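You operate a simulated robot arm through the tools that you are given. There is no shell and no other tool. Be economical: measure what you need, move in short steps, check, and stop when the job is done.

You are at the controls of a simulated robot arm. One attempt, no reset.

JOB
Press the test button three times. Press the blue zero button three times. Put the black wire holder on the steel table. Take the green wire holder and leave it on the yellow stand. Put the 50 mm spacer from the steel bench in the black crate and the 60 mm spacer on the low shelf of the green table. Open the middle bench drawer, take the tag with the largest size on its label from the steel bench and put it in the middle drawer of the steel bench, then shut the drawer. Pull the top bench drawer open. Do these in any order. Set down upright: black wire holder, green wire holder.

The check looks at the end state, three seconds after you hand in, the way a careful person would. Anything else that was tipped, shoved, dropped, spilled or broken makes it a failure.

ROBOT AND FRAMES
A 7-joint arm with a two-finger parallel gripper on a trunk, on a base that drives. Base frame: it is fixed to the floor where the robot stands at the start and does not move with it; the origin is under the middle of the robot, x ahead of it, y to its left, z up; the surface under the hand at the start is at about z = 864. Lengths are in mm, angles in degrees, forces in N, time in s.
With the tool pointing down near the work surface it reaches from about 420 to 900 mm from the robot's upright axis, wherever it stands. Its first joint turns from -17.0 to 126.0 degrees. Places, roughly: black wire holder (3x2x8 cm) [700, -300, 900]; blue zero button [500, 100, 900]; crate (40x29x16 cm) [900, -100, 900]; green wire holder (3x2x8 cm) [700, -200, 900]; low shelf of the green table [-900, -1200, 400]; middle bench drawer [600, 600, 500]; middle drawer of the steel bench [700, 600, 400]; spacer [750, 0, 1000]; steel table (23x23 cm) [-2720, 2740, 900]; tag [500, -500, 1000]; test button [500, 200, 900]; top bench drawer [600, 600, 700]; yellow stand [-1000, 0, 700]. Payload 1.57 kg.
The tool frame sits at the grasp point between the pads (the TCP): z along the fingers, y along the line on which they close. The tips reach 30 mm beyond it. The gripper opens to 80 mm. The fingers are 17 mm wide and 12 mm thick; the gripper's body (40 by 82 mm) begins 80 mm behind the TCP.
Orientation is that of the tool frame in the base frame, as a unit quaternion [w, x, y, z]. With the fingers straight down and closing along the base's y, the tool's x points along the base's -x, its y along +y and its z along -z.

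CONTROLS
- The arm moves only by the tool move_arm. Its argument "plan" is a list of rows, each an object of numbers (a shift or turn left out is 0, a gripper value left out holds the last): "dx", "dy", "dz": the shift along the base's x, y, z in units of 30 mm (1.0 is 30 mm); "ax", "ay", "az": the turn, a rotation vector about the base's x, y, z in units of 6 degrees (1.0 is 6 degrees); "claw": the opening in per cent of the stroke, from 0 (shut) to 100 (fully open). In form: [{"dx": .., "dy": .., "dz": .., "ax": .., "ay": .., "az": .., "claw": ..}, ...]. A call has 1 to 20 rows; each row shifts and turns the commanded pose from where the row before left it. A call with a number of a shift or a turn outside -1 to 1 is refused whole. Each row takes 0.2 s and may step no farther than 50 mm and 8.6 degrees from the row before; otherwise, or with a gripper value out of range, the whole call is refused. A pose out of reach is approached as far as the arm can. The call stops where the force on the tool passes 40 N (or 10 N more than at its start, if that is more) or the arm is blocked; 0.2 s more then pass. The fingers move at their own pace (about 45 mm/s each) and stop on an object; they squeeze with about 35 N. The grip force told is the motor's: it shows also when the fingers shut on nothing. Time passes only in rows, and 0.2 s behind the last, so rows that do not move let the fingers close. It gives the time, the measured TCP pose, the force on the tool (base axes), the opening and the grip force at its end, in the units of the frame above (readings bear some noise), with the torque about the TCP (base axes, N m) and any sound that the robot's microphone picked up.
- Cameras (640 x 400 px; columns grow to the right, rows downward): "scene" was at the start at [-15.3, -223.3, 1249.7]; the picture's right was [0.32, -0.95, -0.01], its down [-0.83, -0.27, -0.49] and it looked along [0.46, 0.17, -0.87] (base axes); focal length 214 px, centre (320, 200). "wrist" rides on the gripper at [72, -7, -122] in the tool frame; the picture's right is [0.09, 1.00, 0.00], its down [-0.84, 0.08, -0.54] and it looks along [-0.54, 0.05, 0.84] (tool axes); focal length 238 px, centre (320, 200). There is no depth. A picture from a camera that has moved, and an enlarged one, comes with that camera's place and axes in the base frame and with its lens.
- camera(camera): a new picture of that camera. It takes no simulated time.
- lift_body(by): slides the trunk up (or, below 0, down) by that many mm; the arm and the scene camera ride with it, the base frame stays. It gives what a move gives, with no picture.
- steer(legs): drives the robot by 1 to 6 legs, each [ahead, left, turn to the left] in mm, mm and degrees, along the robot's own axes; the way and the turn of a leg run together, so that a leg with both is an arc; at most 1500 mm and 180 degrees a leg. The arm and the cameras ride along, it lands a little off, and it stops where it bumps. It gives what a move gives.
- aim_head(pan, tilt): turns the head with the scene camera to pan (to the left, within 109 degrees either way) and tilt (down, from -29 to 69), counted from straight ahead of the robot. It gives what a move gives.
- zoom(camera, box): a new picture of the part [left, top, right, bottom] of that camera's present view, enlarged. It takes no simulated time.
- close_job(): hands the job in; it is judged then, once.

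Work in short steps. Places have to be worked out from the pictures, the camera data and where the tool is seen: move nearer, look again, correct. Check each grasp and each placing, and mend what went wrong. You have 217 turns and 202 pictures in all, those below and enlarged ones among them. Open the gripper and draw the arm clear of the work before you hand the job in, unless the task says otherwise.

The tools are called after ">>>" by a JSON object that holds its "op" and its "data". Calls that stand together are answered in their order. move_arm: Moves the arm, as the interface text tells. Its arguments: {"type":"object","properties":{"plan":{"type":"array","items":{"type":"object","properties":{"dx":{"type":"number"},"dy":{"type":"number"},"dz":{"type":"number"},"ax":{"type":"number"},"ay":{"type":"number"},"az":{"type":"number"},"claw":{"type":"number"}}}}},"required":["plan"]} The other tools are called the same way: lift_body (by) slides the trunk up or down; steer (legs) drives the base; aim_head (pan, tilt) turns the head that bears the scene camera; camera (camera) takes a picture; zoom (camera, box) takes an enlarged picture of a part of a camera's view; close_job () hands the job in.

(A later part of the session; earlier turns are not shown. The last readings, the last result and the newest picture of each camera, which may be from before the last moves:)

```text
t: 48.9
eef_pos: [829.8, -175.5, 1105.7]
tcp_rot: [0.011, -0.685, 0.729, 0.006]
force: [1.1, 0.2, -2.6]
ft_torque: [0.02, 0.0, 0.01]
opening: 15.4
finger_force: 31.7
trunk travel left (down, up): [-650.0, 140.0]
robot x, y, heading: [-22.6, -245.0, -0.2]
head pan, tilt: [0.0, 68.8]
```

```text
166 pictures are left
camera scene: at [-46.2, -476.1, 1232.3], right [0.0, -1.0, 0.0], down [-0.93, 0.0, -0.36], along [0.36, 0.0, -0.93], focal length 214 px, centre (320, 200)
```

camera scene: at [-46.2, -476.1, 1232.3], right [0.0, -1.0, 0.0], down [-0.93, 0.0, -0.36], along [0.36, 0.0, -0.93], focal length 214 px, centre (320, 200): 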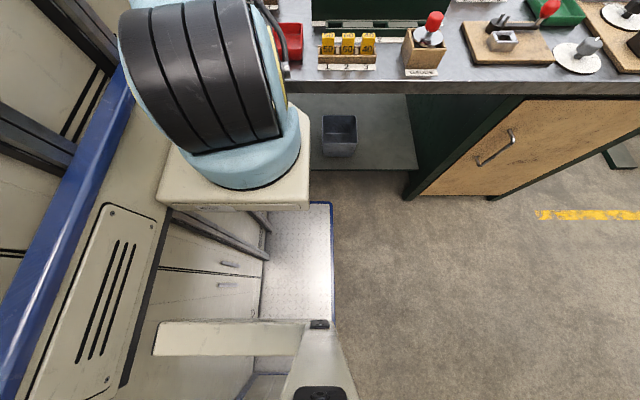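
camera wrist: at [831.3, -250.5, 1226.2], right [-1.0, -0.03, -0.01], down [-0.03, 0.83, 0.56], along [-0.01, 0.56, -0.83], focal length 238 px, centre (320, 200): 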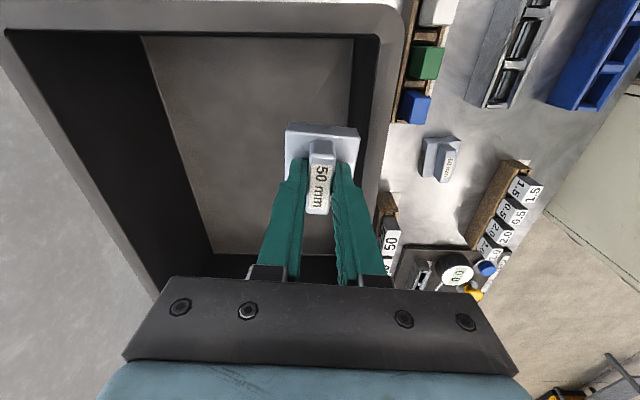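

The base is close to the bench, so I don't push forward; raising the trunk should extend the reach at this height instead.

>>> {"op": "lift_body", "data": {"by": 130}}

>>> {"op": "move_arm", "data": {"plan": [{"dz": -1}, {"dz": -1}, {"dx": 0.7, "dz": -0.5}, {"dx": 0.7, "dz": -0.5}, {"dx": 0.7}, {"dx": 0.4}, {}]}}

>>> {"op": "camera", "data": {"camera": "wrist"}}

```text
t: 50.5
eef_pos: [829.8, -175.7, 1235.6]
tcp_rot: [0.011, -0.684, 0.729, 0.005]
force: [-0.6, -0.3, -1.5]
ft_torque: [0.0, 0.02, 0.01]
opening: 15.5
finger_force: 31.0
trunk travel left (down, up): [-780.0, 10.0]
robot x, y, heading: [-23.0, -247.6, -0.0]
head pan, tilt: [0.0, 68.8]
```

```text
t: 52.1
eef_pos: [856.8, -182.3, 1163.3]
tcp_rot: [0.011, -0.684, 0.73, 0.006]
force: [-1.1, 0.3, -2.7]
ft_torque: [-0.03, 0.0, -0.01]
opening: 15.4
finger_force: 31.6
out of reach, approached as far as the arm can: row 1, 2, 3, 4, 5, 6
trunk travel left (down, up): [-780.0, 10.0]
robot x, y, heading: [-24.3, -245.0, 0.0]
head pan, tilt: [0.0, 68.8]
```

```text
165 pictures are left
camera wrist: at [858.0, -256.3, 1283.1], right [-1.0, -0.03, -0.01], down [-0.03, 0.83, 0.56], along [-0.01, 0.56, -0.83], focal length 238 px, centre (320, 200)
```

wrist: 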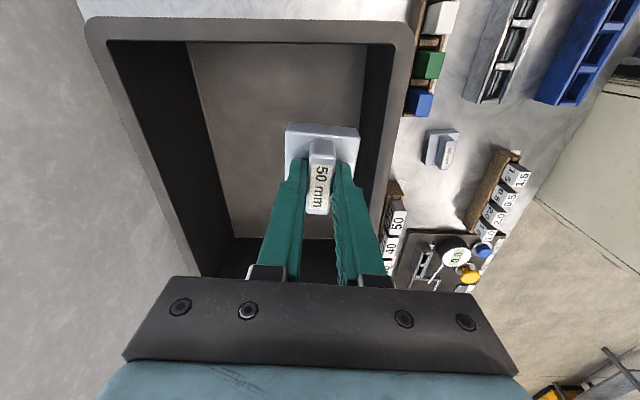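

Better. Shift y by +50 (camera side clear of the wall), then descend into the crate.

>>> {"op": "move_arm", "data": {"plan": [{"dy": 0.9}, {"dy": 0.9}, {"dz": -1}, {"dz": -1}, {"dz": -1}, {"dz": -1}, {}]}}

>>> {"op": "camera", "data": {"camera": "wrist"}}

```text
t: 53.7
eef_pos: [850.7, -164.2, 1039.7]
tcp_rot: [0.011, -0.684, 0.73, 0.006]
force: [-0.3, -0.7, -2.3]
ft_torque: [-0.01, -0.01, -0.01]
opening: 15.6
finger_force: 30.9
out of reach, approached as far as the arm can: row 1, 2
trunk travel left (down, up): [-780.0, 10.0]
robot x, y, heading: [-24.3, -245.5, -0.2]
head pan, tilt: [0.0, 68.8]
```

```text
164 pictures are left
camera wrist: at [851.3, -239.4, 1160.0], right [-1.0, -0.03, -0.01], down [-0.03, 0.83, 0.56], along [-0.01, 0.56, -0.83], focal length 238 px, centre (320, 200)
```

wrist: 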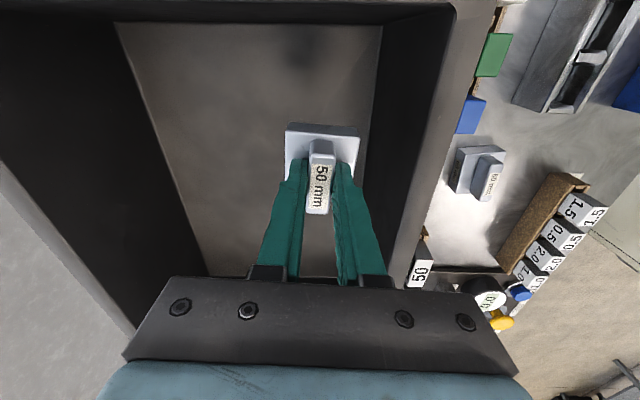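

Inside the crate with clearance; nudge further in, and go down until it rests.

>>> {"op": "move_arm", "data": {"plan": [{"dy": 0.6, "dx": 0.5, "dz": -0.4}, {"dy": 0.4, "dx": 0.5, "dz": -0.5}, {"dz": -0.8}, {"dz": -0.8}, {"dz": -0.6}, {"dz": -0.3}, {"dz": -0.2}, {"dz": -0.2}, {"dz": -0.2}]}}

>>> {"op": "camera", "data": {"camera": "wrist"}}

```text
t: 55.7
eef_pos: [868.9, -145.1, 928.0]
tcp_rot: [0.01, -0.684, 0.729, 0.005]
force: [0.6, -0.1, -1.6]
ft_torque: [-0.02, 0.01, -0.04]
opening: 15.2
finger_force: 31.7
out of reach, approached as far as the arm can: row 2
trunk travel left (down, up): [-780.0, 10.0]
robot x, y, heading: [-21.9, -244.9, -0.1]
head pan, tilt: [0.0, 68.8]
```

```text
163 pictures are left
camera wrist: at [868.7, -219.6, 1048.5], right [-1.0, -0.03, -0.01], down [-0.03, 0.83, 0.56], along [-0.01, 0.56, -0.83], focal length 238 px, centre (320, 200)
```

wrist: 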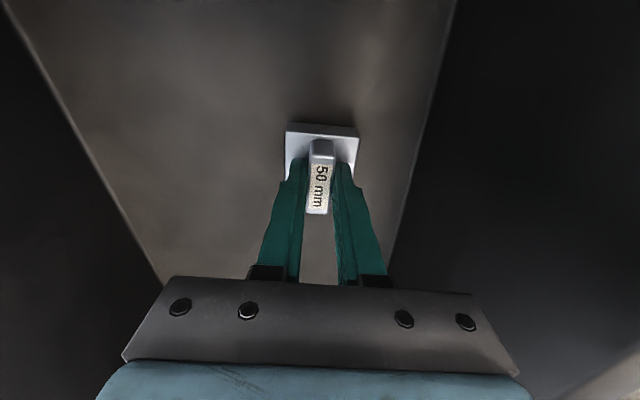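

Nearly on the floor. Lower until contact, release, and rise.

>>> {"op": "move_arm", "data": {"plan": [{"dz": -0.15}, {"dz": -0.15}, {"dz": -0.1}, {"claw": 40}, {}, {}, {}]}}

>>> {"op": "move_arm", "data": {"plan": [{"dz": 0.5}, {"dz": 1}, {"dz": 1}, {"dz": 1}, {"dz": 1}, {"dz": 1}, {"dz": 1}, {"dz": 1}, {}]}}

>>> {"op": "camera", "data": {"camera": "wrist"}}

```text
t: 57.3
eef_pos: [866.8, -144.4, 920.9]
tcp_rot: [0.012, -0.684, 0.729, 0.006]
force: [0.3, 0.0, 1.4]
ft_torque: [-0.02, 0.01, -0.01]
opening: 32.2
finger_force: 0.0
out of reach, approached as far as the arm can: row 1
trunk travel left (down, up): [-780.0, 10.0]
robot x, y, heading: [-25.3, -245.7, -0.2]
head pan, tilt: [0.0, 68.8]
```

```text
t: 59.3
eef_pos: [851.5, -154.7, 1150.1]
tcp_rot: [0.012, -0.684, 0.73, 0.006]
force: [0.1, 0.2, 0.2]
ft_torque: [-0.02, -0.03, 0.01]
opening: 32.0
finger_force: 0.0
out of reach, approached as far as the arm can: row 6, 7, 8
trunk travel left (down, up): [-780.0, 10.0]
robot x, y, heading: [-20.7, -240.1, 0.2]
head pan, tilt: [0.0, 68.8]
```

```text
162 pictures are left
camera wrist: at [852.8, -228.8, 1270.9], right [-1.0, -0.03, -0.01], down [-0.03, 0.83, 0.56], along [-0.01, 0.56, -0.83], focal length 238 px, centre (320, 200)
```

wrist: 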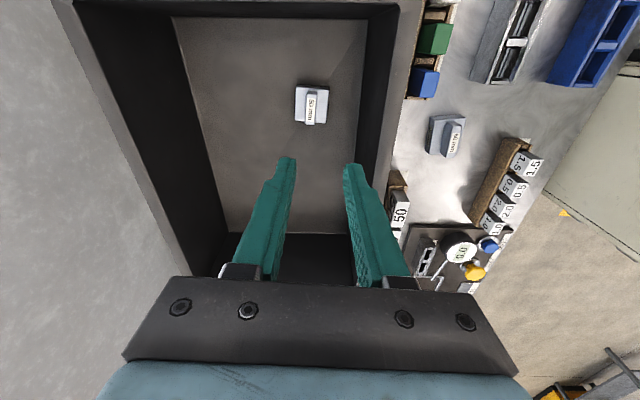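

The 50 mm spacer lies in the crate. Next the drawers: retract arm high, drive back and left, and look at the drawer fronts.

>>> {"op": "move_arm", "data": {"plan": [{"dx": -1}, {"dx": -1}, {"dx": -1}, {"dx": -1}, {"dx": -1}, {"dx": -1, "claw": 100}, {}]}}

>>> {"op": "steer", "data": {"legs": [[-330, 0, 0], [0, 300, 0]]}}

>>> {"op": "camera", "data": {"camera": "wrist"}}

>>> {"op": "aim_head", "data": {"pan": 60, "tilt": 20}}

>>> {"op": "camera", "data": {"camera": "scene"}}

```text
t: 60.9
eef_pos: [671.1, -155.3, 1151.5]
tcp_rot: [0.012, -0.684, 0.729, 0.006]
force: [0.0, 0.4, 0.1]
ft_torque: [-0.01, 0.01, -0.01]
opening: 80.1
finger_force: 0.0
trunk travel left (down, up): [-780.0, 10.0]
robot x, y, heading: [-21.6, -244.4, 0.1]
head pan, tilt: [0.0, 68.8]
```

```text
t: 62.5
eef_pos: [485.0, -152.0, 1151.1]
tcp_rot: [0.01, -0.684, 0.729, 0.005]
force: [0.0, -0.2, 0.4]
ft_torque: [0.01, 0.01, -0.01]
opening: 79.9
finger_force: 0.0
trunk travel left (down, up): [-780.0, 10.0]
robot x, y, heading: [-210.6, -243.0, 0.1]
head pan, tilt: [0.0, 68.8]
stopped in leg 1: the robot was blocked; the commanded pose is now the measured one
```

```text
161 pictures are left
camera wrist: at [485.3, -226.5, 1272.1], right [-1.0, -0.03, -0.01], down [-0.03, 0.83, 0.56], along [-0.01, 0.56, -0.83], focal length 238 px, centre (320, 200)
```

wrist: 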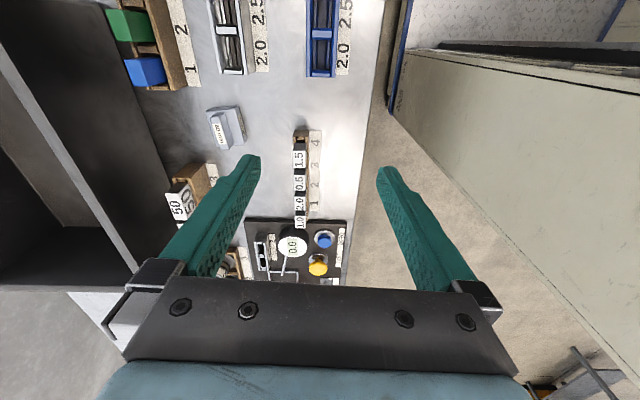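

```text
t: 63.8
eef_pos: [484.7, -152.0, 1152.1]
tcp_rot: [0.011, -0.684, 0.729, 0.005]
force: [0.3, -0.6, -0.3]
ft_torque: [-0.01, -0.02, 0.02]
opening: 80.2
finger_force: 0.0
trunk travel left (down, up): [-780.0, 10.0]
robot x, y, heading: [-210.9, -240.1, 0.4]
head pan, tilt: [60.0, 20.0]
```

```text
160 pictures are left
camera scene: at [-241.9, -392.1, 1429.7], right [0.87, -0.5, 0.0], down [-0.17, -0.3, -0.94], along [0.47, 0.81, -0.34], focal length 214 px, centre (320, 200)
```

scene: 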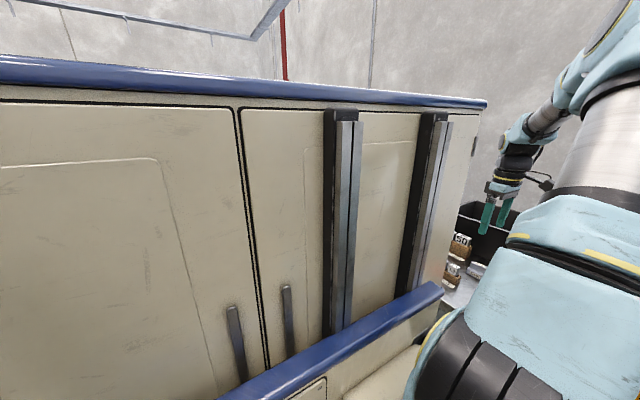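

The base was blocked going back at x≈-211. I look behind right to see what's there.

>>> {"op": "aim_head", "data": {"pan": -109, "tilt": 40}}

>>> {"op": "camera", "data": {"camera": "scene"}}

>>> {"op": "aim_head", "data": {"pan": -109, "tilt": 0}}

>>> {"op": "camera", "data": {"camera": "scene"}}

```text
t: 66.3
eef_pos: [484.1, -151.5, 1151.4]
tcp_rot: [0.011, -0.684, 0.729, 0.005]
force: [0.2, 0.1, -0.1]
ft_torque: [0.01, 0.01, -0.01]
opening: 79.6
finger_force: 0.1
trunk travel left (down, up): [-780.0, 10.0]
robot x, y, heading: [-207.3, -245.0, -0.0]
head pan, tilt: [-108.9, 40.0]
```

```text
159 pictures are left
camera scene: at [-316.0, -553.2, 1398.3], right [-0.95, 0.32, 0.0], down [0.21, 0.61, -0.77], along [-0.25, -0.73, -0.64], focal length 214 px, centre (320, 200)
```

scene: 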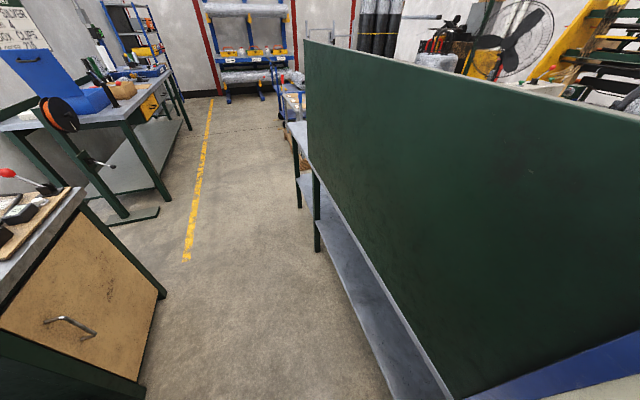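

```text
t: 67.4
eef_pos: [483.6, -150.7, 1152.3]
tcp_rot: [0.011, -0.685, 0.729, 0.006]
force: [0.3, 0.4, -0.2]
ft_torque: [-0.03, 0.03, 0.01]
opening: 80.0
finger_force: 0.1
trunk travel left (down, up): [-780.0, 10.0]
robot x, y, heading: [-209.3, -240.9, -0.2]
head pan, tilt: [-108.9, 0.0]
```

```text
158 pictures are left
camera scene: at [-317.6, -557.9, 1462.0], right [-0.95, 0.32, 0.0], down [0.0, 0.0, -1.0], along [-0.32, -0.95, 0.0], focal length 214 px, centre (320, 200)
```

scene: 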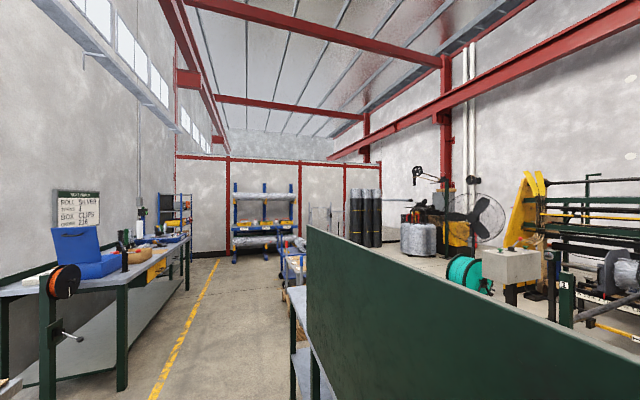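

A long green table with shelf stands behind (front ≈ x -624), so base x range is about -210..0. Now strafe left 300 for the drawers.

>>> {"op": "steer", "data": {"legs": [[15, 0, 0], [0, 300, 0]]}}

>>> {"op": "camera", "data": {"camera": "wrist"}}

```text
t: 69.8
eef_pos: [498.3, 152.7, 1152.7]
tcp_rot: [0.011, -0.685, 0.729, 0.005]
force: [0.4, 0.3, -0.1]
ft_torque: [-0.06, -0.04, 0.03]
opening: 80.0
finger_force: 0.1
trunk travel left (down, up): [-780.0, 10.0]
robot x, y, heading: [-193.9, 59.5, 0.3]
head pan, tilt: [-108.9, 0.0]
```

```text
157 pictures are left
camera wrist: at [499.2, 77.9, 1272.4], right [-1.0, -0.03, -0.01], down [-0.03, 0.83, 0.56], along [-0.01, 0.56, -0.83], focal length 238 px, centre (320, 200)
```

wrist: 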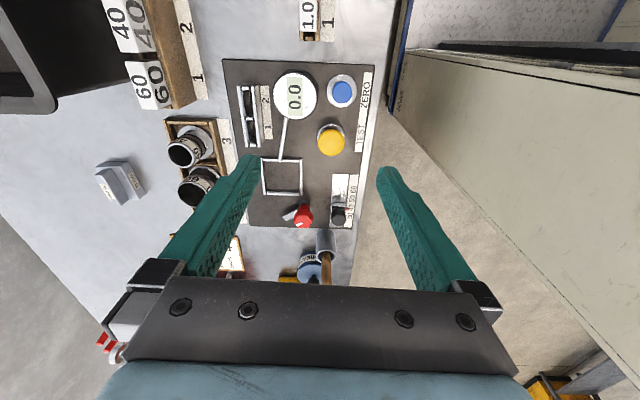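

Left is clear so far. The tool needs the drawers ahead of it; I strafe 400 more to the left and look.

>>> {"op": "steer", "data": {"legs": [[0, 400, 0]]}}

>>> {"op": "camera", "data": {"camera": "wrist"}}

>>> {"op": "aim_head", "data": {"pan": 10, "tilt": 50}}

>>> {"op": "camera", "data": {"camera": "scene"}}

```text
t: 72.4
eef_pos: [498.0, 567.2, 1152.2]
tcp_rot: [0.011, -0.684, 0.729, 0.006]
force: [-0.2, -1.0, -0.8]
ft_torque: [0.01, 0.01, -0.01]
opening: 80.1
finger_force: 0.1
trunk travel left (down, up): [-780.0, 10.0]
robot x, y, heading: [-196.2, 476.4, 0.1]
head pan, tilt: [-108.9, 0.0]
```

```text
156 pictures are left
camera wrist: at [498.5, 493.2, 1272.4], right [-1.0, -0.03, -0.01], down [-0.03, 0.83, 0.56], along [-0.01, 0.56, -0.83], focal length 238 px, centre (320, 200)
```

wrist: 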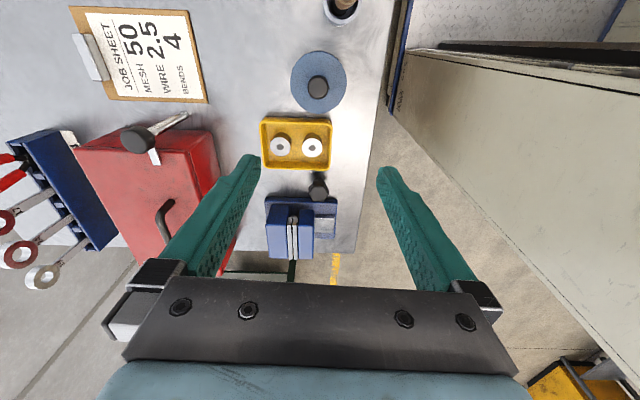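

```text
t: 74.4
eef_pos: [497.3, 569.1, 1152.0]
tcp_rot: [0.011, -0.684, 0.729, 0.005]
force: [1.1, -1.1, 0.5]
ft_torque: [-0.02, -0.01, 0.03]
opening: 79.9
finger_force: 0.1
trunk travel left (down, up): [-780.0, 10.0]
robot x, y, heading: [-201.6, 480.5, 0.2]
head pan, tilt: [10.0, 50.0]
```

```text
155 pictures are left
camera scene: at [-199.3, 260.4, 1384.2], right [0.17, -0.98, 0.0], down [-0.75, -0.13, -0.64], along [0.63, 0.11, -0.77], focal length 214 px, centre (320, 200)
```

scene: 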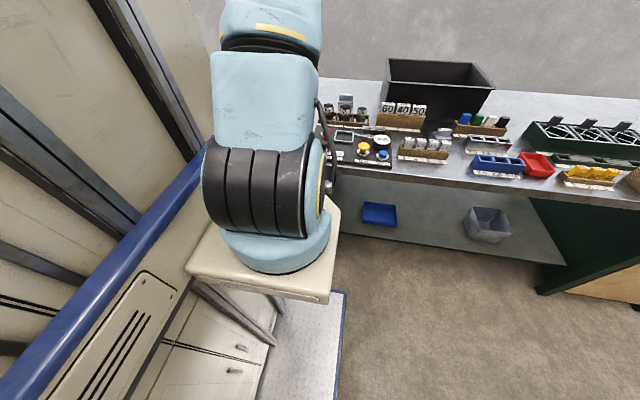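

Handles should be near x≈370, y≈555, just outside the bench edge. I retract the tool toward x≈320 and rotate back so the wrist camera faces the drawers.

>>> {"op": "move_arm", "data": {"plan": [{"az": -1, "dx": -0.4}, {"az": -1, "dx": -0.4}, {"az": -1, "dx": -0.4}, {"az": -1, "dx": -0.4}, {"az": -1, "dx": -0.4}, {"az": -1, "dx": -0.4}, {"az": -1, "dx": -0.4}, {"az": -1, "dx": -0.4}, {"az": -1, "dx": -0.4}, {"az": -1, "dx": -0.4}, {"az": -1, "dx": -0.4}, {"az": -1, "dx": -0.4}, {"az": -1, "dx": -0.4}, {"az": -1, "dx": -0.4}, {"az": -0.35}, {}]}}

>>> {"op": "camera", "data": {"camera": "wrist"}}

```text
t: 77.8
eef_pos: [328.6, 568.3, 1153.3]
tcp_rot: [0.012, -0.002, 1.0, -0.004]
force: [-0.3, 0.2, -0.4]
ft_torque: [0.02, -0.02, 0.0]
opening: 80.0
finger_force: 0.1
trunk travel left (down, up): [-780.0, 10.0]
robot x, y, heading: [-198.8, 477.2, 0.2]
head pan, tilt: [10.0, 50.0]
```

```text
154 pictures are left
camera wrist: at [254.3, 561.3, 1271.7], right [-0.1, 1.0, -0.01], down [0.82, 0.08, 0.56], along [0.56, 0.05, -0.83], focal length 238 px, centre (320, 200)
```

wrist: 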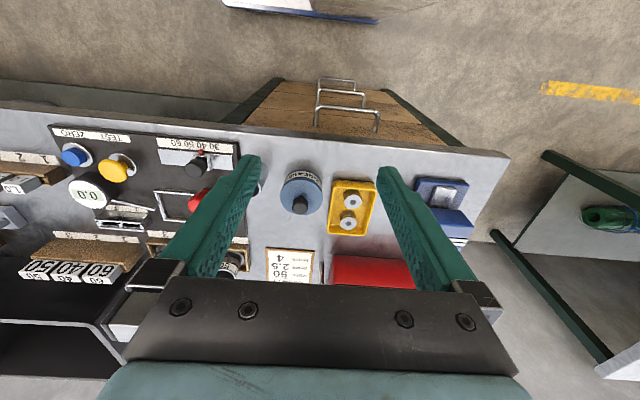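

Handles visible: y≈630, x≈372. I lower the trunk 350 mm for a frontal look at them.

>>> {"op": "lift_body", "data": {"by": -350}}

>>> {"op": "move_arm", "data": {"plan": [{"dx": -0.6, "dy": 0.4}, {"dx": -0.6, "dy": 0.4}, {}]}}

>>> {"op": "camera", "data": {"camera": "wrist"}}

```text
t: 81.2
eef_pos: [329.5, 568.6, 802.1]
tcp_rot: [0.012, -0.002, 1.0, -0.003]
force: [-0.5, -0.3, 1.0]
ft_torque: [0.01, -0.01, 0.0]
opening: 80.0
finger_force: 0.0
trunk travel left (down, up): [-430.0, 360.0]
robot x, y, heading: [-197.5, 480.6, 0.1]
head pan, tilt: [10.0, 50.0]
```

```text
t: 82.2
eef_pos: [317.4, 572.4, 795.9]
tcp_rot: [0.009, 0.031, 0.999, -0.001]
force: [0.3, -0.3, 0.6]
ft_torque: [-0.02, -0.03, 0.0]
opening: 80.3
finger_force: 0.1
trunk travel left (down, up): [-430.0, 360.0]
robot x, y, heading: [-191.7, 477.1, -0.0]
head pan, tilt: [10.0, 50.0]
stopped in row 3: the arm was blocked; the commanded pose is now the measured one
```

```text
153 pictures are left
camera wrist: at [242.7, 571.3, 917.2], right [-0.03, 1.0, 0.0], down [0.83, 0.03, 0.56], along [0.56, 0.01, -0.83], focal length 238 px, centre (320, 200)
```

wrist: 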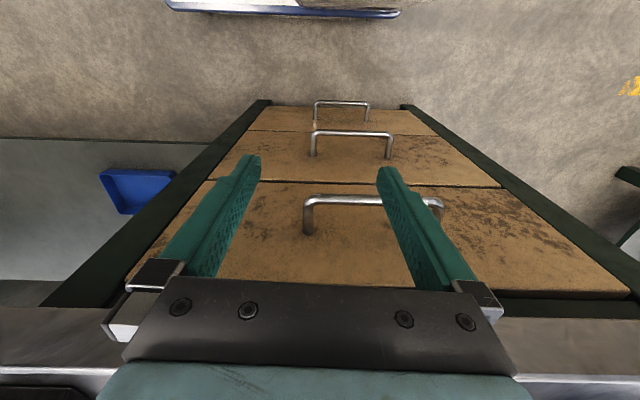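

Triangulated: top bar ≈ (375,627,719), middle bar ≈ (375,628,515), face x≈419, so ~38 mm gap behind the bars. Plan: hook the middle bar with closed fingers tilted 30° forward. First lower trunk 150, align and tilt.

>>> {"op": "lift_body", "data": {"by": -150}}

>>> {"op": "move_arm", "data": {"plan": [{"claw": 0, "dy": 0.6, "az": 0.6}, {"dy": 0.6}, {"dy": 0.6, "ay": -0.9}, {"ay": -0.9}, {"ay": -0.9}, {"ay": -0.9}, {"ay": -0.9}, {"ay": -0.5}, {}]}}

>>> {"op": "camera", "data": {"camera": "wrist"}}

```text
t: 84.0
eef_pos: [316.1, 570.5, 649.7]
tcp_rot: [0.013, 0.033, 0.999, -0.001]
force: [-0.2, 0.8, 0.1]
ft_torque: [-0.04, 0.0, 0.0]
opening: 79.8
finger_force: 0.1
trunk travel left (down, up): [-280.0, 510.0]
robot x, y, heading: [-195.3, 481.6, 0.1]
head pan, tilt: [10.0, 50.0]
```

```text
t: 85.3
eef_pos: [377.1, 542.7, 637.9]
tcp_rot: [0.17, 0.116, 0.978, -0.041]
force: [-1.0, 0.7, -0.7]
ft_torque: [0.02, -0.01, 0.02]
opening: 0.0
finger_force: 20.7
trunk travel left (down, up): [-280.0, 510.0]
robot x, y, heading: [-194.0, 476.8, 0.0]
head pan, tilt: [10.0, 50.0]
stopped in row 6: the arm was blocked; the commanded pose is now the measured one
```

```text
152 pictures are left
camera wrist: at [270.1, 566.9, 727.3], right [0.15, 0.99, -0.07], down [0.61, -0.04, 0.79], along [0.78, -0.17, -0.61], focal length 238 px, centre (320, 200)
```

wrist: 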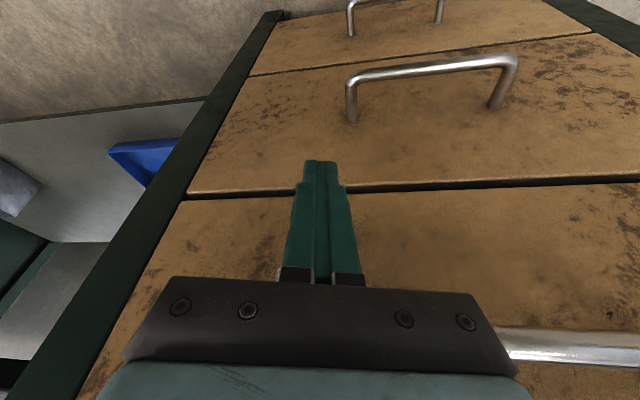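

Arm hits something close in — most likely the robot's own cabinet wall left of the arm (rel. y>80). I right the tool, move it to the robot's centreline and then strafe the base left so the handles are straight ahead.

>>> {"op": "move_arm", "data": {"plan": [{"dy": -0.8}, {"dy": -0.8, "ax": 0.2, "ay": 0.8, "az": 0.5}, {"dy": -0.5, "ax": 0.2, "ay": 0.8, "az": 0.5}, {"ax": 0.2, "ay": 0.8, "az": 0.5}, {"ax": 0.18, "ay": 0.8, "az": 0.6}, {"dx": -0.8}, {"dx": -0.8}, {}]}}

>>> {"op": "camera", "data": {"camera": "wrist"}}

```text
t: 87.1
eef_pos: [320.8, 489.3, 645.2]
tcp_rot: [0.008, -0.005, 1.0, 0.001]
force: [-0.7, 0.5, -0.5]
ft_torque: [-0.01, 0.02, -0.01]
opening: 0.0
finger_force: 21.6
trunk travel left (down, up): [-280.0, 510.0]
robot x, y, heading: [-197.0, 478.3, -0.1]
head pan, tilt: [10.0, 50.0]
```

```text
151 pictures are left
camera wrist: at [247.5, 482.0, 765.5], right [-0.1, 0.99, 0.0], down [0.83, 0.08, 0.55], along [0.55, 0.06, -0.83], focal length 238 px, centre (320, 200)
```

wrist: 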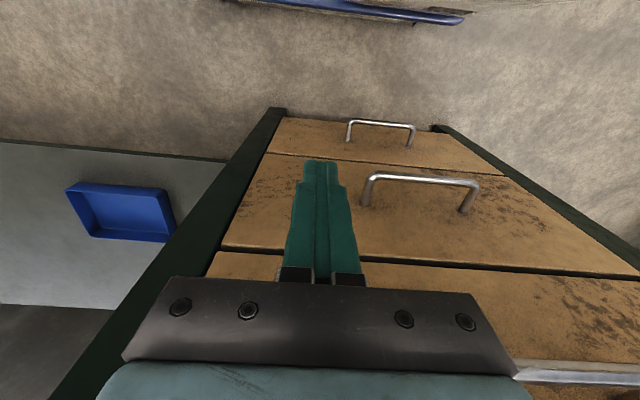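

Works on the centreline. Middle bar re-measured ≈ (375,622,510). Strafe left 135 to put it straight ahead.

>>> {"op": "steer", "data": {"legs": [[0, 135, 0]]}}

>>> {"op": "move_arm", "data": {"plan": [{"ay": -0.9, "dz": -0.3}, {"ay": -0.9, "dz": -0.3}, {"ay": -0.9}, {"ay": -0.9}, {"ay": -0.9}, {"ay": -0.5}, {}]}}

>>> {"op": "camera", "data": {"camera": "wrist"}}

```text
t: 88.4
eef_pos: [321.4, 631.4, 644.3]
tcp_rot: [0.008, -0.008, 1.0, 0.001]
force: [0.5, 0.3, -0.2]
ft_torque: [0.02, 0.01, -0.01]
opening: 0.3
finger_force: 21.6
trunk travel left (down, up): [-280.0, 510.0]
robot x, y, heading: [-195.9, 618.8, 0.2]
head pan, tilt: [10.0, 50.0]
```

```text
t: 90.0
eef_pos: [328.5, 626.4, 628.2]
tcp_rot: [0.268, 0.002, 0.963, 0.0]
force: [-0.2, -0.5, 0.0]
ft_torque: [-0.03, -0.05, 0.0]
opening: 0.0
finger_force: 21.7
trunk travel left (down, up): [-280.0, 510.0]
robot x, y, heading: [-196.9, 619.2, 0.3]
head pan, tilt: [10.0, 50.0]
```

```text
150 pictures are left
camera wrist: at [203.1, 620.5, 696.0], right [-0.07, 1.0, -0.05], down [0.44, 0.07, 0.9], along [0.9, 0.05, -0.44], focal length 238 px, centre (320, 200)
```

wrist: 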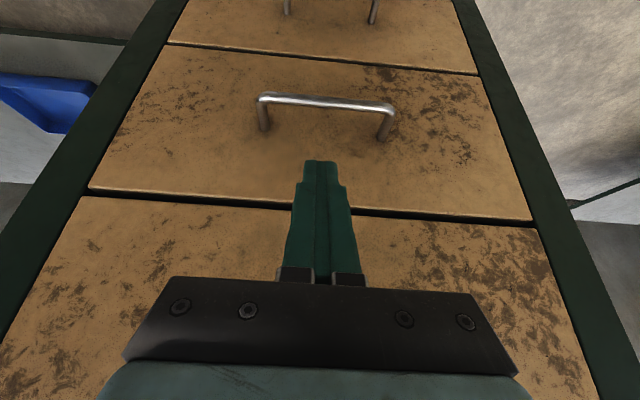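

Tilt is fine now; the bar is at z≈505. I slide the closed fingertips down along their axis behind the middle bar.

>>> {"op": "move_arm", "data": {"plan": [{"dx": -0.28}, {"dx": 0.515, "dz": -0.857}, {"dx": 0.515, "dz": -0.857}, {"dx": 0.515, "dz": -0.857}, {"dx": 0.3, "dz": -0.5}, {}]}}

>>> {"op": "camera", "data": {"camera": "wrist"}}

```text
t: 91.4
eef_pos: [369.8, 631.2, 532.9]
tcp_rot: [0.265, -0.008, 0.964, -0.001]
force: [0.5, -1.1, 0.1]
ft_torque: [0.02, 0.02, 0.03]
opening: 0.0
finger_force: 21.2
trunk travel left (down, up): [-280.0, 510.0]
robot x, y, heading: [-195.9, 620.0, 0.1]
head pan, tilt: [10.0, 50.0]
```

```text
149 pictures are left
camera wrist: at [245.3, 622.8, 602.4], right [-0.09, 0.99, -0.05], down [0.44, 0.09, 0.89], along [0.89, 0.06, -0.45], focal length 238 px, centre (320, 200)
```

wrist: 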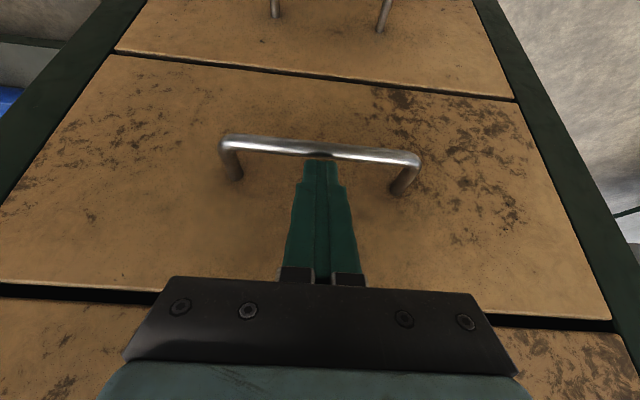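

Tips are just reaching behind the bar. Go 17 mm deeper and pull gently back.

>>> {"op": "move_arm", "data": {"plan": [{"dx": 0.28, "dz": -0.47}, {"dx": -0.3}, {"dx": -0.5}, {"dx": -0.5}, {"dx": -0.5}, {"dx": -0.5}, {}]}}

>>> {"op": "camera", "data": {"camera": "wrist"}}

```text
t: 91.8
eef_pos: [370.1, 631.9, 531.4]
tcp_rot: [0.268, -0.007, 0.963, -0.002]
force: [-16.5, -4.8, 31.1]
ft_torque: [-0.15, 0.27, -0.16]
opening: 0.1
finger_force: 21.5
trunk travel left (down, up): [-280.0, 510.0]
robot x, y, heading: [-194.2, 618.5, 0.3]
head pan, tilt: [10.0, 50.0]
stopped in row 1: the force on the tool passed its limit at 77 N (the readings are from after the stop); the commanded pose is now the measured one
```

```text
148 pictures are left
camera wrist: at [246.4, 623.4, 599.2], right [-0.09, 0.99, -0.05], down [0.43, 0.09, 0.9], along [0.9, 0.06, -0.44], focal length 238 px, centre (320, 200)
```

wrist: 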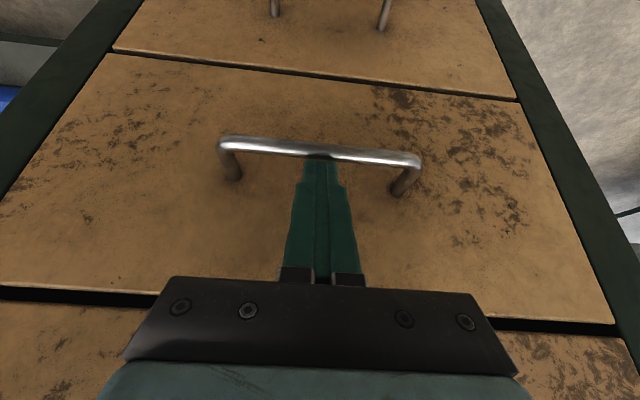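

The tips landed on top of the bar, so it sits farther in (x≈388). Back up, shift +12 mm and retry.

>>> {"op": "move_arm", "data": {"plan": [{"dx": -0.3, "dz": 0.5}, {"dx": 0.75}, {"dx": 0.26, "dz": -0.43}, {"dx": 0.26, "dz": -0.43}, {"dx": 0.2, "dz": -0.34}, {}]}}

>>> {"op": "camera", "data": {"camera": "wrist"}}

```text
t: 93.2
eef_pos: [402.2, 633.2, 507.0]
tcp_rot: [0.262, -0.011, 0.965, 0.001]
force: [-7.1, 0.3, 2.2]
ft_torque: [-0.01, 0.1, 0.02]
opening: 0.1
finger_force: 21.2
trunk travel left (down, up): [-280.0, 510.0]
robot x, y, heading: [-198.3, 620.4, 0.2]
head pan, tilt: [10.0, 50.0]
stopped in row 6: the force on the tool passed its limit at 87 N (the readings are from after the stop); the commanded pose is now the measured one
```

```text
147 pictures are left
camera wrist: at [278.6, 624.2, 575.2], right [-0.1, 0.99, -0.05], down [0.45, 0.09, 0.89], along [0.89, 0.07, -0.45], focal length 238 px, centre (320, 200)
```

wrist: 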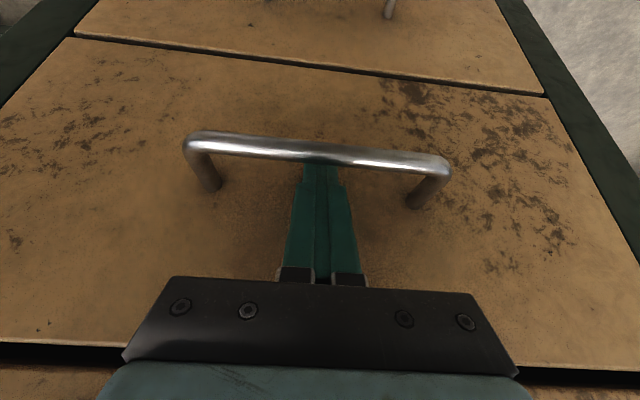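

Tips are behind the bar now (touching the drawer face). Pull back.

>>> {"op": "move_arm", "data": {"plan": [{"dx": -0.3}, {"dx": -0.4}, {"dx": -0.5}, {"dx": -0.5}, {"dx": -0.5}, {"dx": -0.5}, {"dx": -0.5}, {}]}}

>>> {"op": "camera", "data": {"camera": "wrist"}}

```text
t: 95.0
eef_pos: [333.5, 641.3, 505.5]
tcp_rot: [0.263, -0.003, 0.965, -0.002]
force: [0.1, -0.7, 0.1]
ft_torque: [-0.01, 0.0, -0.01]
opening: 0.1
finger_force: 21.1
out of reach, approached as far as the arm can: row 6, 7
trunk travel left (down, up): [-280.0, 510.0]
robot x, y, heading: [-198.5, 616.6, 0.4]
head pan, tilt: [10.0, 50.0]
```

```text
146 pictures are left
camera wrist: at [209.5, 635.2, 574.3], right [-0.08, 1.0, -0.05], down [0.45, 0.08, 0.89], along [0.89, 0.05, -0.45], focal length 238 px, centre (320, 200)
```

wrist: 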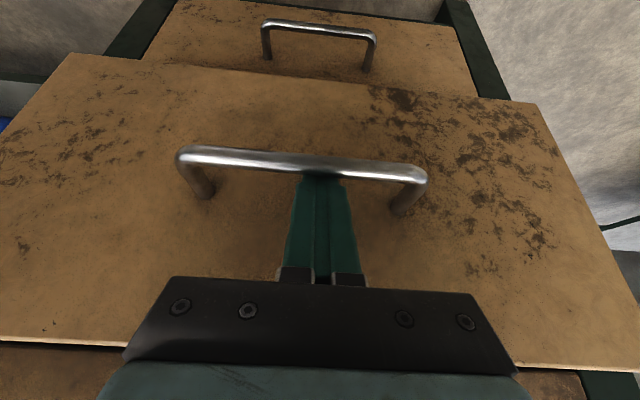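

Drawer is moving; reach limit due to the tilt. I keep pulling while gradually righting the tool.

>>> {"op": "move_arm", "data": {"plan": [{"ay": 0.5, "dz": 0.05}, {"ay": 0.5, "dx": -0.3}, {"ay": 0.5, "dx": -0.4}, {"ay": 0.5, "dx": -0.4}, {"ay": 0.4, "dx": -0.4}, {"ay": 0.4, "dx": -0.4}, {"ay": 0.3, "dx": -0.4}, {"ay": 0.3, "dx": -0.4}, {}]}}

>>> {"op": "camera", "data": {"camera": "wrist"}}

```text
t: 97.0
eef_pos: [257.2, 641.4, 503.4]
tcp_rot: [0.084, 0.001, 0.996, -0.002]
force: [-0.8, 0.0, 0.5]
ft_torque: [-0.03, 0.02, 0.01]
opening: 0.1
finger_force: 21.3
out of reach, approached as far as the arm can: row 8
trunk travel left (down, up): [-280.0, 510.0]
robot x, y, heading: [-195.7, 618.7, 0.5]
head pan, tilt: [10.0, 50.0]
```

```text
145 pictures are left
camera wrist: at [165.4, 634.9, 612.1], right [-0.09, 1.0, -0.02], down [0.73, 0.08, 0.67], along [0.67, 0.05, -0.74], focal length 238 px, centre (320, 200)
```

wrist: 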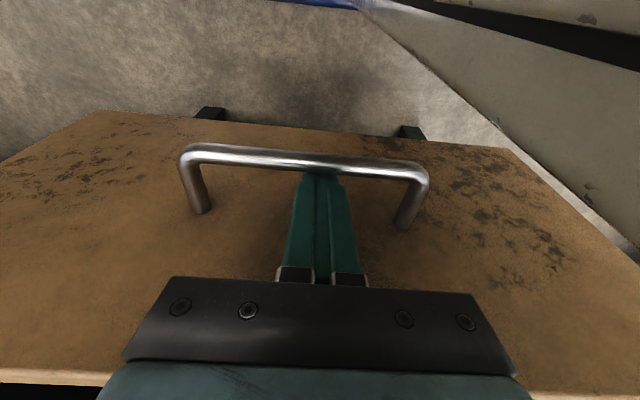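

Opened ~140 mm. A bit more: right the tool fully and pull on.

>>> {"op": "move_arm", "data": {"plan": [{"ay": 0.5, "dx": -0.2}, {"ay": 0.5, "dx": -0.3}, {"ay": 0.5, "dx": -0.3}, {"ay": 0.3, "dx": -0.3}, {}]}}

>>> {"op": "camera", "data": {"camera": "wrist"}}

```text
t: 97.4
eef_pos: [246.3, 643.9, 506.6]
tcp_rot: [0.061, -0.002, 0.998, -0.002]
force: [1.1, 3.2, -47.5]
ft_torque: [1.08, -6.64, -1.24]
opening: 0.0
finger_force: 21.4
trunk travel left (down, up): [-280.0, 510.0]
robot x, y, heading: [-196.9, 615.3, 0.3]
head pan, tilt: [10.0, 50.0]
stopped in row 2: the force on the tool passed its limit at 113 N (the readings are from after the stop); the commanded pose is now the measured one
```

```text
144 pictures are left
camera wrist: at [161.5, 636.8, 619.1], right [-0.1, 1.0, -0.01], down [0.77, 0.08, 0.64], along [0.64, 0.05, -0.77], focal length 238 px, centre (320, 200)
```

wrist: 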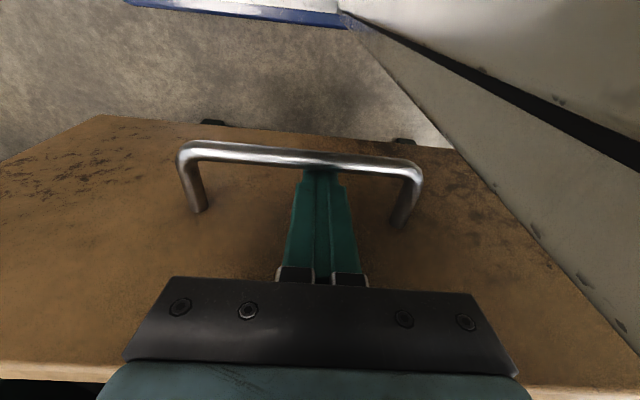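

Contact with the robot's own front (torque shows it). ~150 mm open is enough for the tag. Move forward a touch and lift out of the bar.

>>> {"op": "move_arm", "data": {"plan": [{"dx": 0.3, "dz": 0.1}, {"dz": 0.6}, {"dz": 1}, {"dz": 1}, {"dz": 1}, {"dz": 1}, {"dz": 1}, {}]}}

>>> {"op": "camera", "data": {"camera": "wrist"}}

```text
t: 97.7
eef_pos: [248.5, 643.2, 506.4]
tcp_rot: [0.06, -0.001, 0.998, -0.002]
force: [-1.8, 7.2, -48.6]
ft_torque: [0.07, -7.75, -0.89]
opening: 0.0
finger_force: 22.0
trunk travel left (down, up): [-280.0, 510.0]
robot x, y, heading: [-197.5, 620.8, 0.7]
head pan, tilt: [10.0, 50.0]
stopped in row 1: the force on the tool passed its limit at 74 N (the readings are from after the stop); the commanded pose is now the measured one
```

```text
143 pictures are left
camera wrist: at [162.0, 636.9, 619.3], right [-0.09, 1.0, -0.01], down [0.77, 0.08, 0.64], along [0.64, 0.05, -0.77], focal length 238 px, centre (320, 200)
```

wrist: 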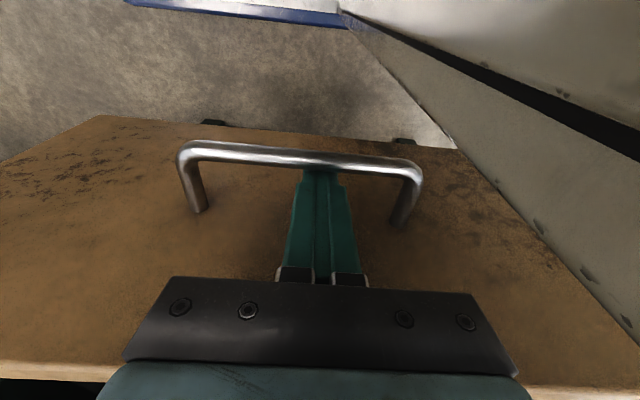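

Something of the robot (the slab) presses down on the camera side; I move straight forward first, slightly down.

>>> {"op": "move_arm", "data": {"plan": [{"dx": 0.2, "dz": -0.15}]}}

```text
t: 98.1
eef_pos: [253.1, 643.2, 505.9]
tcp_rot: [0.063, -0.003, 0.998, -0.001]
force: [-0.4, 0.3, 28.1]
ft_torque: [-0.26, -2.75, -0.35]
opening: 0.1
finger_force: 21.5
trunk travel left (down, up): [-280.0, 510.0]
robot x, y, heading: [-195.2, 616.9, 0.1]
head pan, tilt: [10.0, 50.0]
```

>>> {"op": "move_arm", "data": {"plan": [{"dx": 0.3}, {"dx": 0.2}]}}

```text
t: 98.7
eef_pos: [268.0, 643.6, 505.7]
tcp_rot: [0.061, -0.002, 0.998, -0.001]
force: [-1.1, -0.4, 30.2]
ft_torque: [-0.3, -4.85, -0.68]
opening: 0.2
finger_force: 21.4
trunk travel left (down, up): [-280.0, 510.0]
robot x, y, heading: [-197.7, 619.0, 0.7]
head pan, tilt: [10.0, 50.0]
```

>>> {"op": "camera", "data": {"camera": "wrist"}}

>>> {"op": "aim_head", "data": {"pan": 20, "tilt": 69}}

>>> {"op": "camera", "data": {"camera": "scene"}}

```text
142 pictures are left
camera wrist: at [182.3, 636.8, 617.4], right [-0.1, 1.0, -0.01], down [0.76, 0.08, 0.64], along [0.64, 0.05, -0.77], focal length 238 px, centre (320, 200)
```

wrist: 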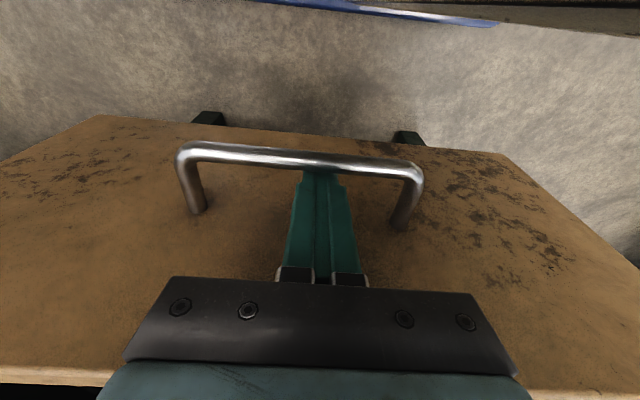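

```text
t: 99.5
eef_pos: [268.3, 643.6, 504.8]
tcp_rot: [0.061, -0.002, 0.998, -0.001]
force: [1.7, 0.6, 34.3]
ft_torque: [-0.22, -5.06, -0.75]
opening: 0.0
finger_force: 21.3
trunk travel left (down, up): [-280.0, 510.0]
robot x, y, heading: [-194.6, 619.5, 0.5]
head pan, tilt: [20.0, 68.8]
```

```text
141 pictures are left
camera scene: at [-223.2, 405.8, 862.4], right [0.35, -0.94, 0.0], down [-0.87, -0.32, -0.36], along [0.34, 0.13, -0.93], focal length 214 px, centre (320, 200)
```

scene: 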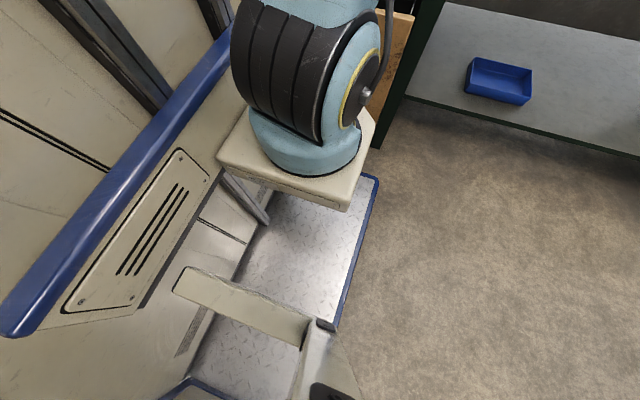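

The drawer moves along with the finger, so there's wedging; try a small lift.

>>> {"op": "move_arm", "data": {"plan": [{"dz": 0.3}, {"dz": 0.3}]}}

>>> {"op": "camera", "data": {"camera": "wrist"}}

```text
t: 99.8
eef_pos: [269.0, 643.9, 505.8]
tcp_rot: [0.06, -0.003, 0.998, -0.001]
force: [-2.3, 6.0, -49.1]
ft_torque: [-0.29, -10.96, -1.2]
opening: 0.1
finger_force: 21.5
trunk travel left (down, up): [-280.0, 510.0]
robot x, y, heading: [-197.9, 616.7, 0.1]
head pan, tilt: [20.0, 68.8]
stopped in row 1: the force on the tool passed its limit at 72 N (the readings are from after the stop); the commanded pose is now the measured one
```

```text
140 pictures are left
camera wrist: at [183.6, 636.6, 617.7], right [-0.1, 1.0, -0.01], down [0.76, 0.08, 0.64], along [0.64, 0.05, -0.77], focal length 238 px, centre (320, 200)
```

wrist: 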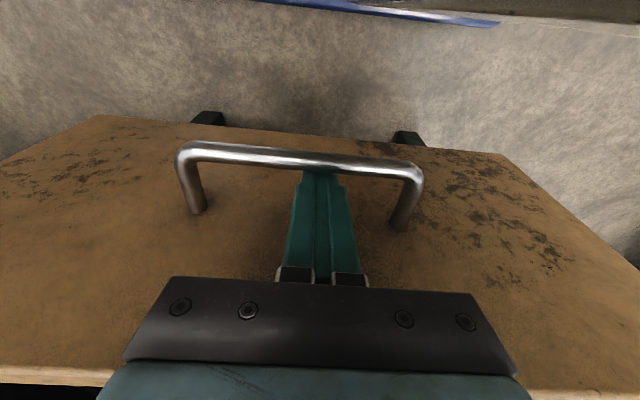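

The couple suggests the palm is levered against the drawer's top edge while the tip is behind the bar. I tilt back a few degrees to free it, then lift along the tool axis.

>>> {"op": "move_arm", "data": {"plan": [{"ay": -0.5}, {"ay": -0.5}]}}

```text
t: 100.5
eef_pos: [270.4, 642.4, 506.6]
tcp_rot: [0.112, -0.001, 0.994, 0.0]
force: [-0.1, 0.1, 0.8]
ft_torque: [-0.01, 0.02, 0.0]
opening: 0.0
finger_force: 21.3
trunk travel left (down, up): [-280.0, 510.0]
robot x, y, heading: [-197.8, 618.7, 0.0]
head pan, tilt: [20.0, 68.8]
```

Free now. Lift out along the tool axis and look at the drawer from above.

>>> {"op": "move_arm", "data": {"plan": [{"dx": -0.1, "dz": 0.5}, {"dx": -0.2, "dz": 0.9}, {"dx": 0, "dz": 0.9}, {"dz": 0.9, "ay": 0.6}, {"dz": 0.9, "ay": 0.6}, {"dz": 0.9, "ay": 0.6}, {"dz": 0.6, "ay": 0.3}, {}]}}

>>> {"op": "camera", "data": {"camera": "wrist"}}

```text
t: 102.2
eef_pos: [258.4, 641.5, 672.2]
tcp_rot: [0.003, -0.003, 1.0, -0.001]
force: [0.4, 0.5, 0.2]
ft_torque: [-0.01, 0.01, -0.04]
opening: 0.1
finger_force: 21.2
trunk travel left (down, up): [-280.0, 510.0]
robot x, y, heading: [-194.9, 618.3, 0.2]
head pan, tilt: [20.0, 68.8]
```

```text
139 pictures are left
camera wrist: at [185.3, 634.0, 794.1], right [-0.1, 0.99, 0.0], down [0.83, 0.08, 0.55], along [0.54, 0.05, -0.84], focal length 238 px, centre (320, 200)
```

wrist: 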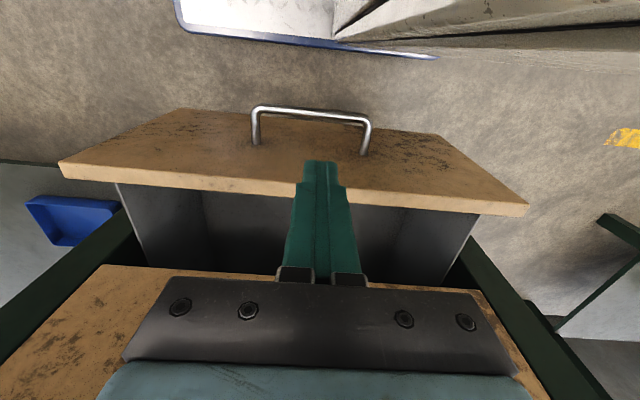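

Good view. To open further I'll drop the closed fingers inside behind the front panel (x≈330) and pull.

>>> {"op": "move_arm", "data": {"plan": [{"dx": 0.8}, {"dx": 0.8}, {"dx": 0.8}, {"dx": 0.15, "dz": -0.5}, {"dz": -0.8}, {"dz": -0.8}, {"dx": -0.3}, {"dx": -0.4}, {"dx": -0.4}, {"dx": -0.4}, {"dx": -0.4}, {"dx": -0.4}, {}]}}

>>> {"op": "camera", "data": {"camera": "wrist"}}

```text
t: 103.5
eef_pos: [334.5, 642.0, 633.3]
tcp_rot: [0.005, -0.004, 1.0, -0.001]
force: [-14.4, -6.3, 16.3]
ft_torque: [0.66, -1.78, -0.01]
opening: 0.1
finger_force: 21.3
trunk travel left (down, up): [-280.0, 510.0]
robot x, y, heading: [-201.4, 622.6, 0.1]
head pan, tilt: [20.0, 68.8]
stopped in row 6: the force on the tool passed its limit at 55 N (the readings are from after the stop); the commanded pose is now the measured one
```

```text
138 pictures are left
camera wrist: at [262.5, 635.6, 755.4], right [-0.1, 1.0, 0.0], down [0.83, 0.08, 0.55], along [0.55, 0.05, -0.83], focal length 238 px, centre (320, 200)
```

wrist: 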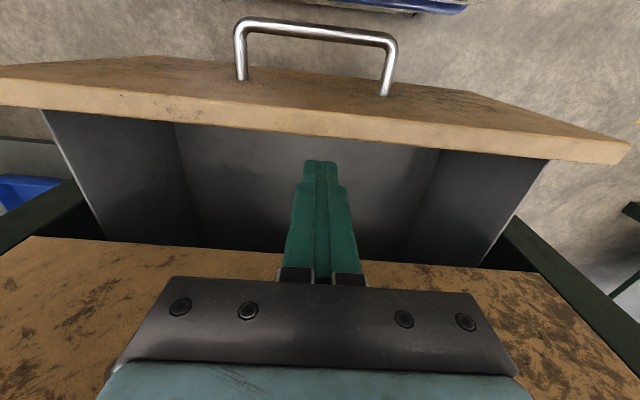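

Palm met the top handle, but the tips (z≈603) are already below the panel's top edge (≈616). Pull back from here.

>>> {"op": "move_arm", "data": {"plan": [{"dx": -0.4}, {"dx": -0.4, "dz": -0.15}, {"dx": -0.4}, {"dx": -0.4}, {"dx": -0.4}, {"dx": -0.4}, {"dx": -0.3}, {}]}}

>>> {"op": "camera", "data": {"camera": "wrist"}}

```text
t: 105.3
eef_pos: [256.3, 642.4, 628.5]
tcp_rot: [0.005, -0.003, 1.0, -0.001]
force: [-0.5, -0.4, 0.3]
ft_torque: [0.02, 0.03, -0.03]
opening: 0.1
finger_force: 21.1
trunk travel left (down, up): [-280.0, 510.0]
robot x, y, heading: [-196.2, 622.5, 0.2]
head pan, tilt: [20.0, 68.8]
```

```text
137 pictures are left
camera wrist: at [181.9, 635.2, 749.7], right [-0.1, 1.0, 0.0], down [0.83, 0.08, 0.55], along [0.55, 0.05, -0.84], focal length 238 px, centre (320, 200)
```

wrist: 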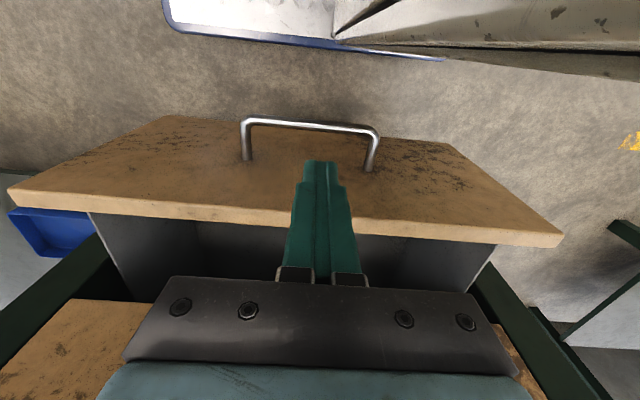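

The tips slid over; panel top is nearer z≈585. I redo it with a 15° tilt so the palm clears the top handle, going deeper.

>>> {"op": "move_arm", "data": {"plan": [{"dz": 1}, {"dz": 0.3, "dx": 0.4}, {"dx": 0.8, "ay": -0.7}, {"dx": 0.8, "ay": -0.8}, {"dx": 0.6, "ay": -0.8}, {"ay": -0.3}, {"dz": -0.9}, {"dz": -0.9}, {"dz": -0.8}, {}]}}

>>> {"op": "camera", "data": {"camera": "wrist"}}

```text
t: 107.5
eef_pos: [333.2, 644.2, 588.8]
tcp_rot: [0.141, -0.002, 0.99, -0.002]
force: [0.4, 0.2, -0.2]
ft_torque: [0.02, 0.04, 0.0]
opening: 0.0
finger_force: 21.5
trunk travel left (down, up): [-280.0, 510.0]
robot x, y, heading: [-196.6, 616.7, 0.3]
head pan, tilt: [20.0, 68.8]
```

```text
136 pictures are left
camera wrist: at [230.7, 637.9, 686.0], right [-0.09, 1.0, -0.03], down [0.65, 0.08, 0.75], along [0.75, 0.05, -0.66], focal length 238 px, centre (320, 200)
```

wrist: 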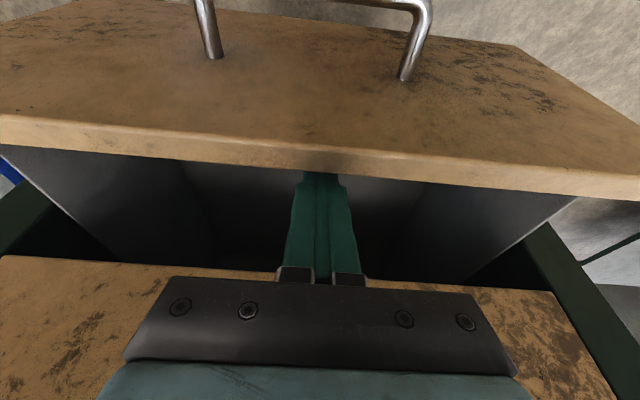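

Tips are behind the panel now (panel hides them). Pull back.

>>> {"op": "move_arm", "data": {"plan": [{"dx": -0.4}, {"dx": -0.4}, {"dx": -0.4}, {"dx": -0.4}, {"dx": -0.4}, {"dx": -0.3}, {}]}}

>>> {"op": "camera", "data": {"camera": "wrist"}}

```text
t: 109.1
eef_pos: [281.4, 631.3, 589.0]
tcp_rot: [0.144, 0.022, 0.989, 0.0]
force: [3.3, 0.3, 1.4]
ft_torque: [-0.02, 0.03, 0.0]
opening: 0.1
finger_force: 21.3
trunk travel left (down, up): [-280.0, 510.0]
robot x, y, heading: [-196.5, 618.0, 0.1]
head pan, tilt: [20.0, 68.8]
```

```text
135 pictures are left
camera wrist: at [178.4, 628.9, 685.6], right [-0.05, 1.0, -0.02], down [0.65, 0.04, 0.76], along [0.76, 0.02, -0.65], focal length 238 px, centre (320, 200)
```

wrist: 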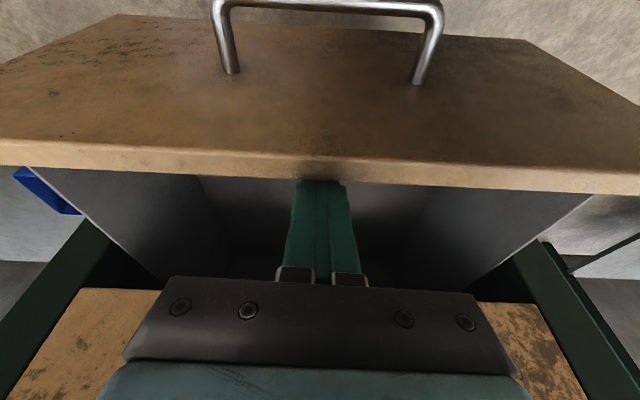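

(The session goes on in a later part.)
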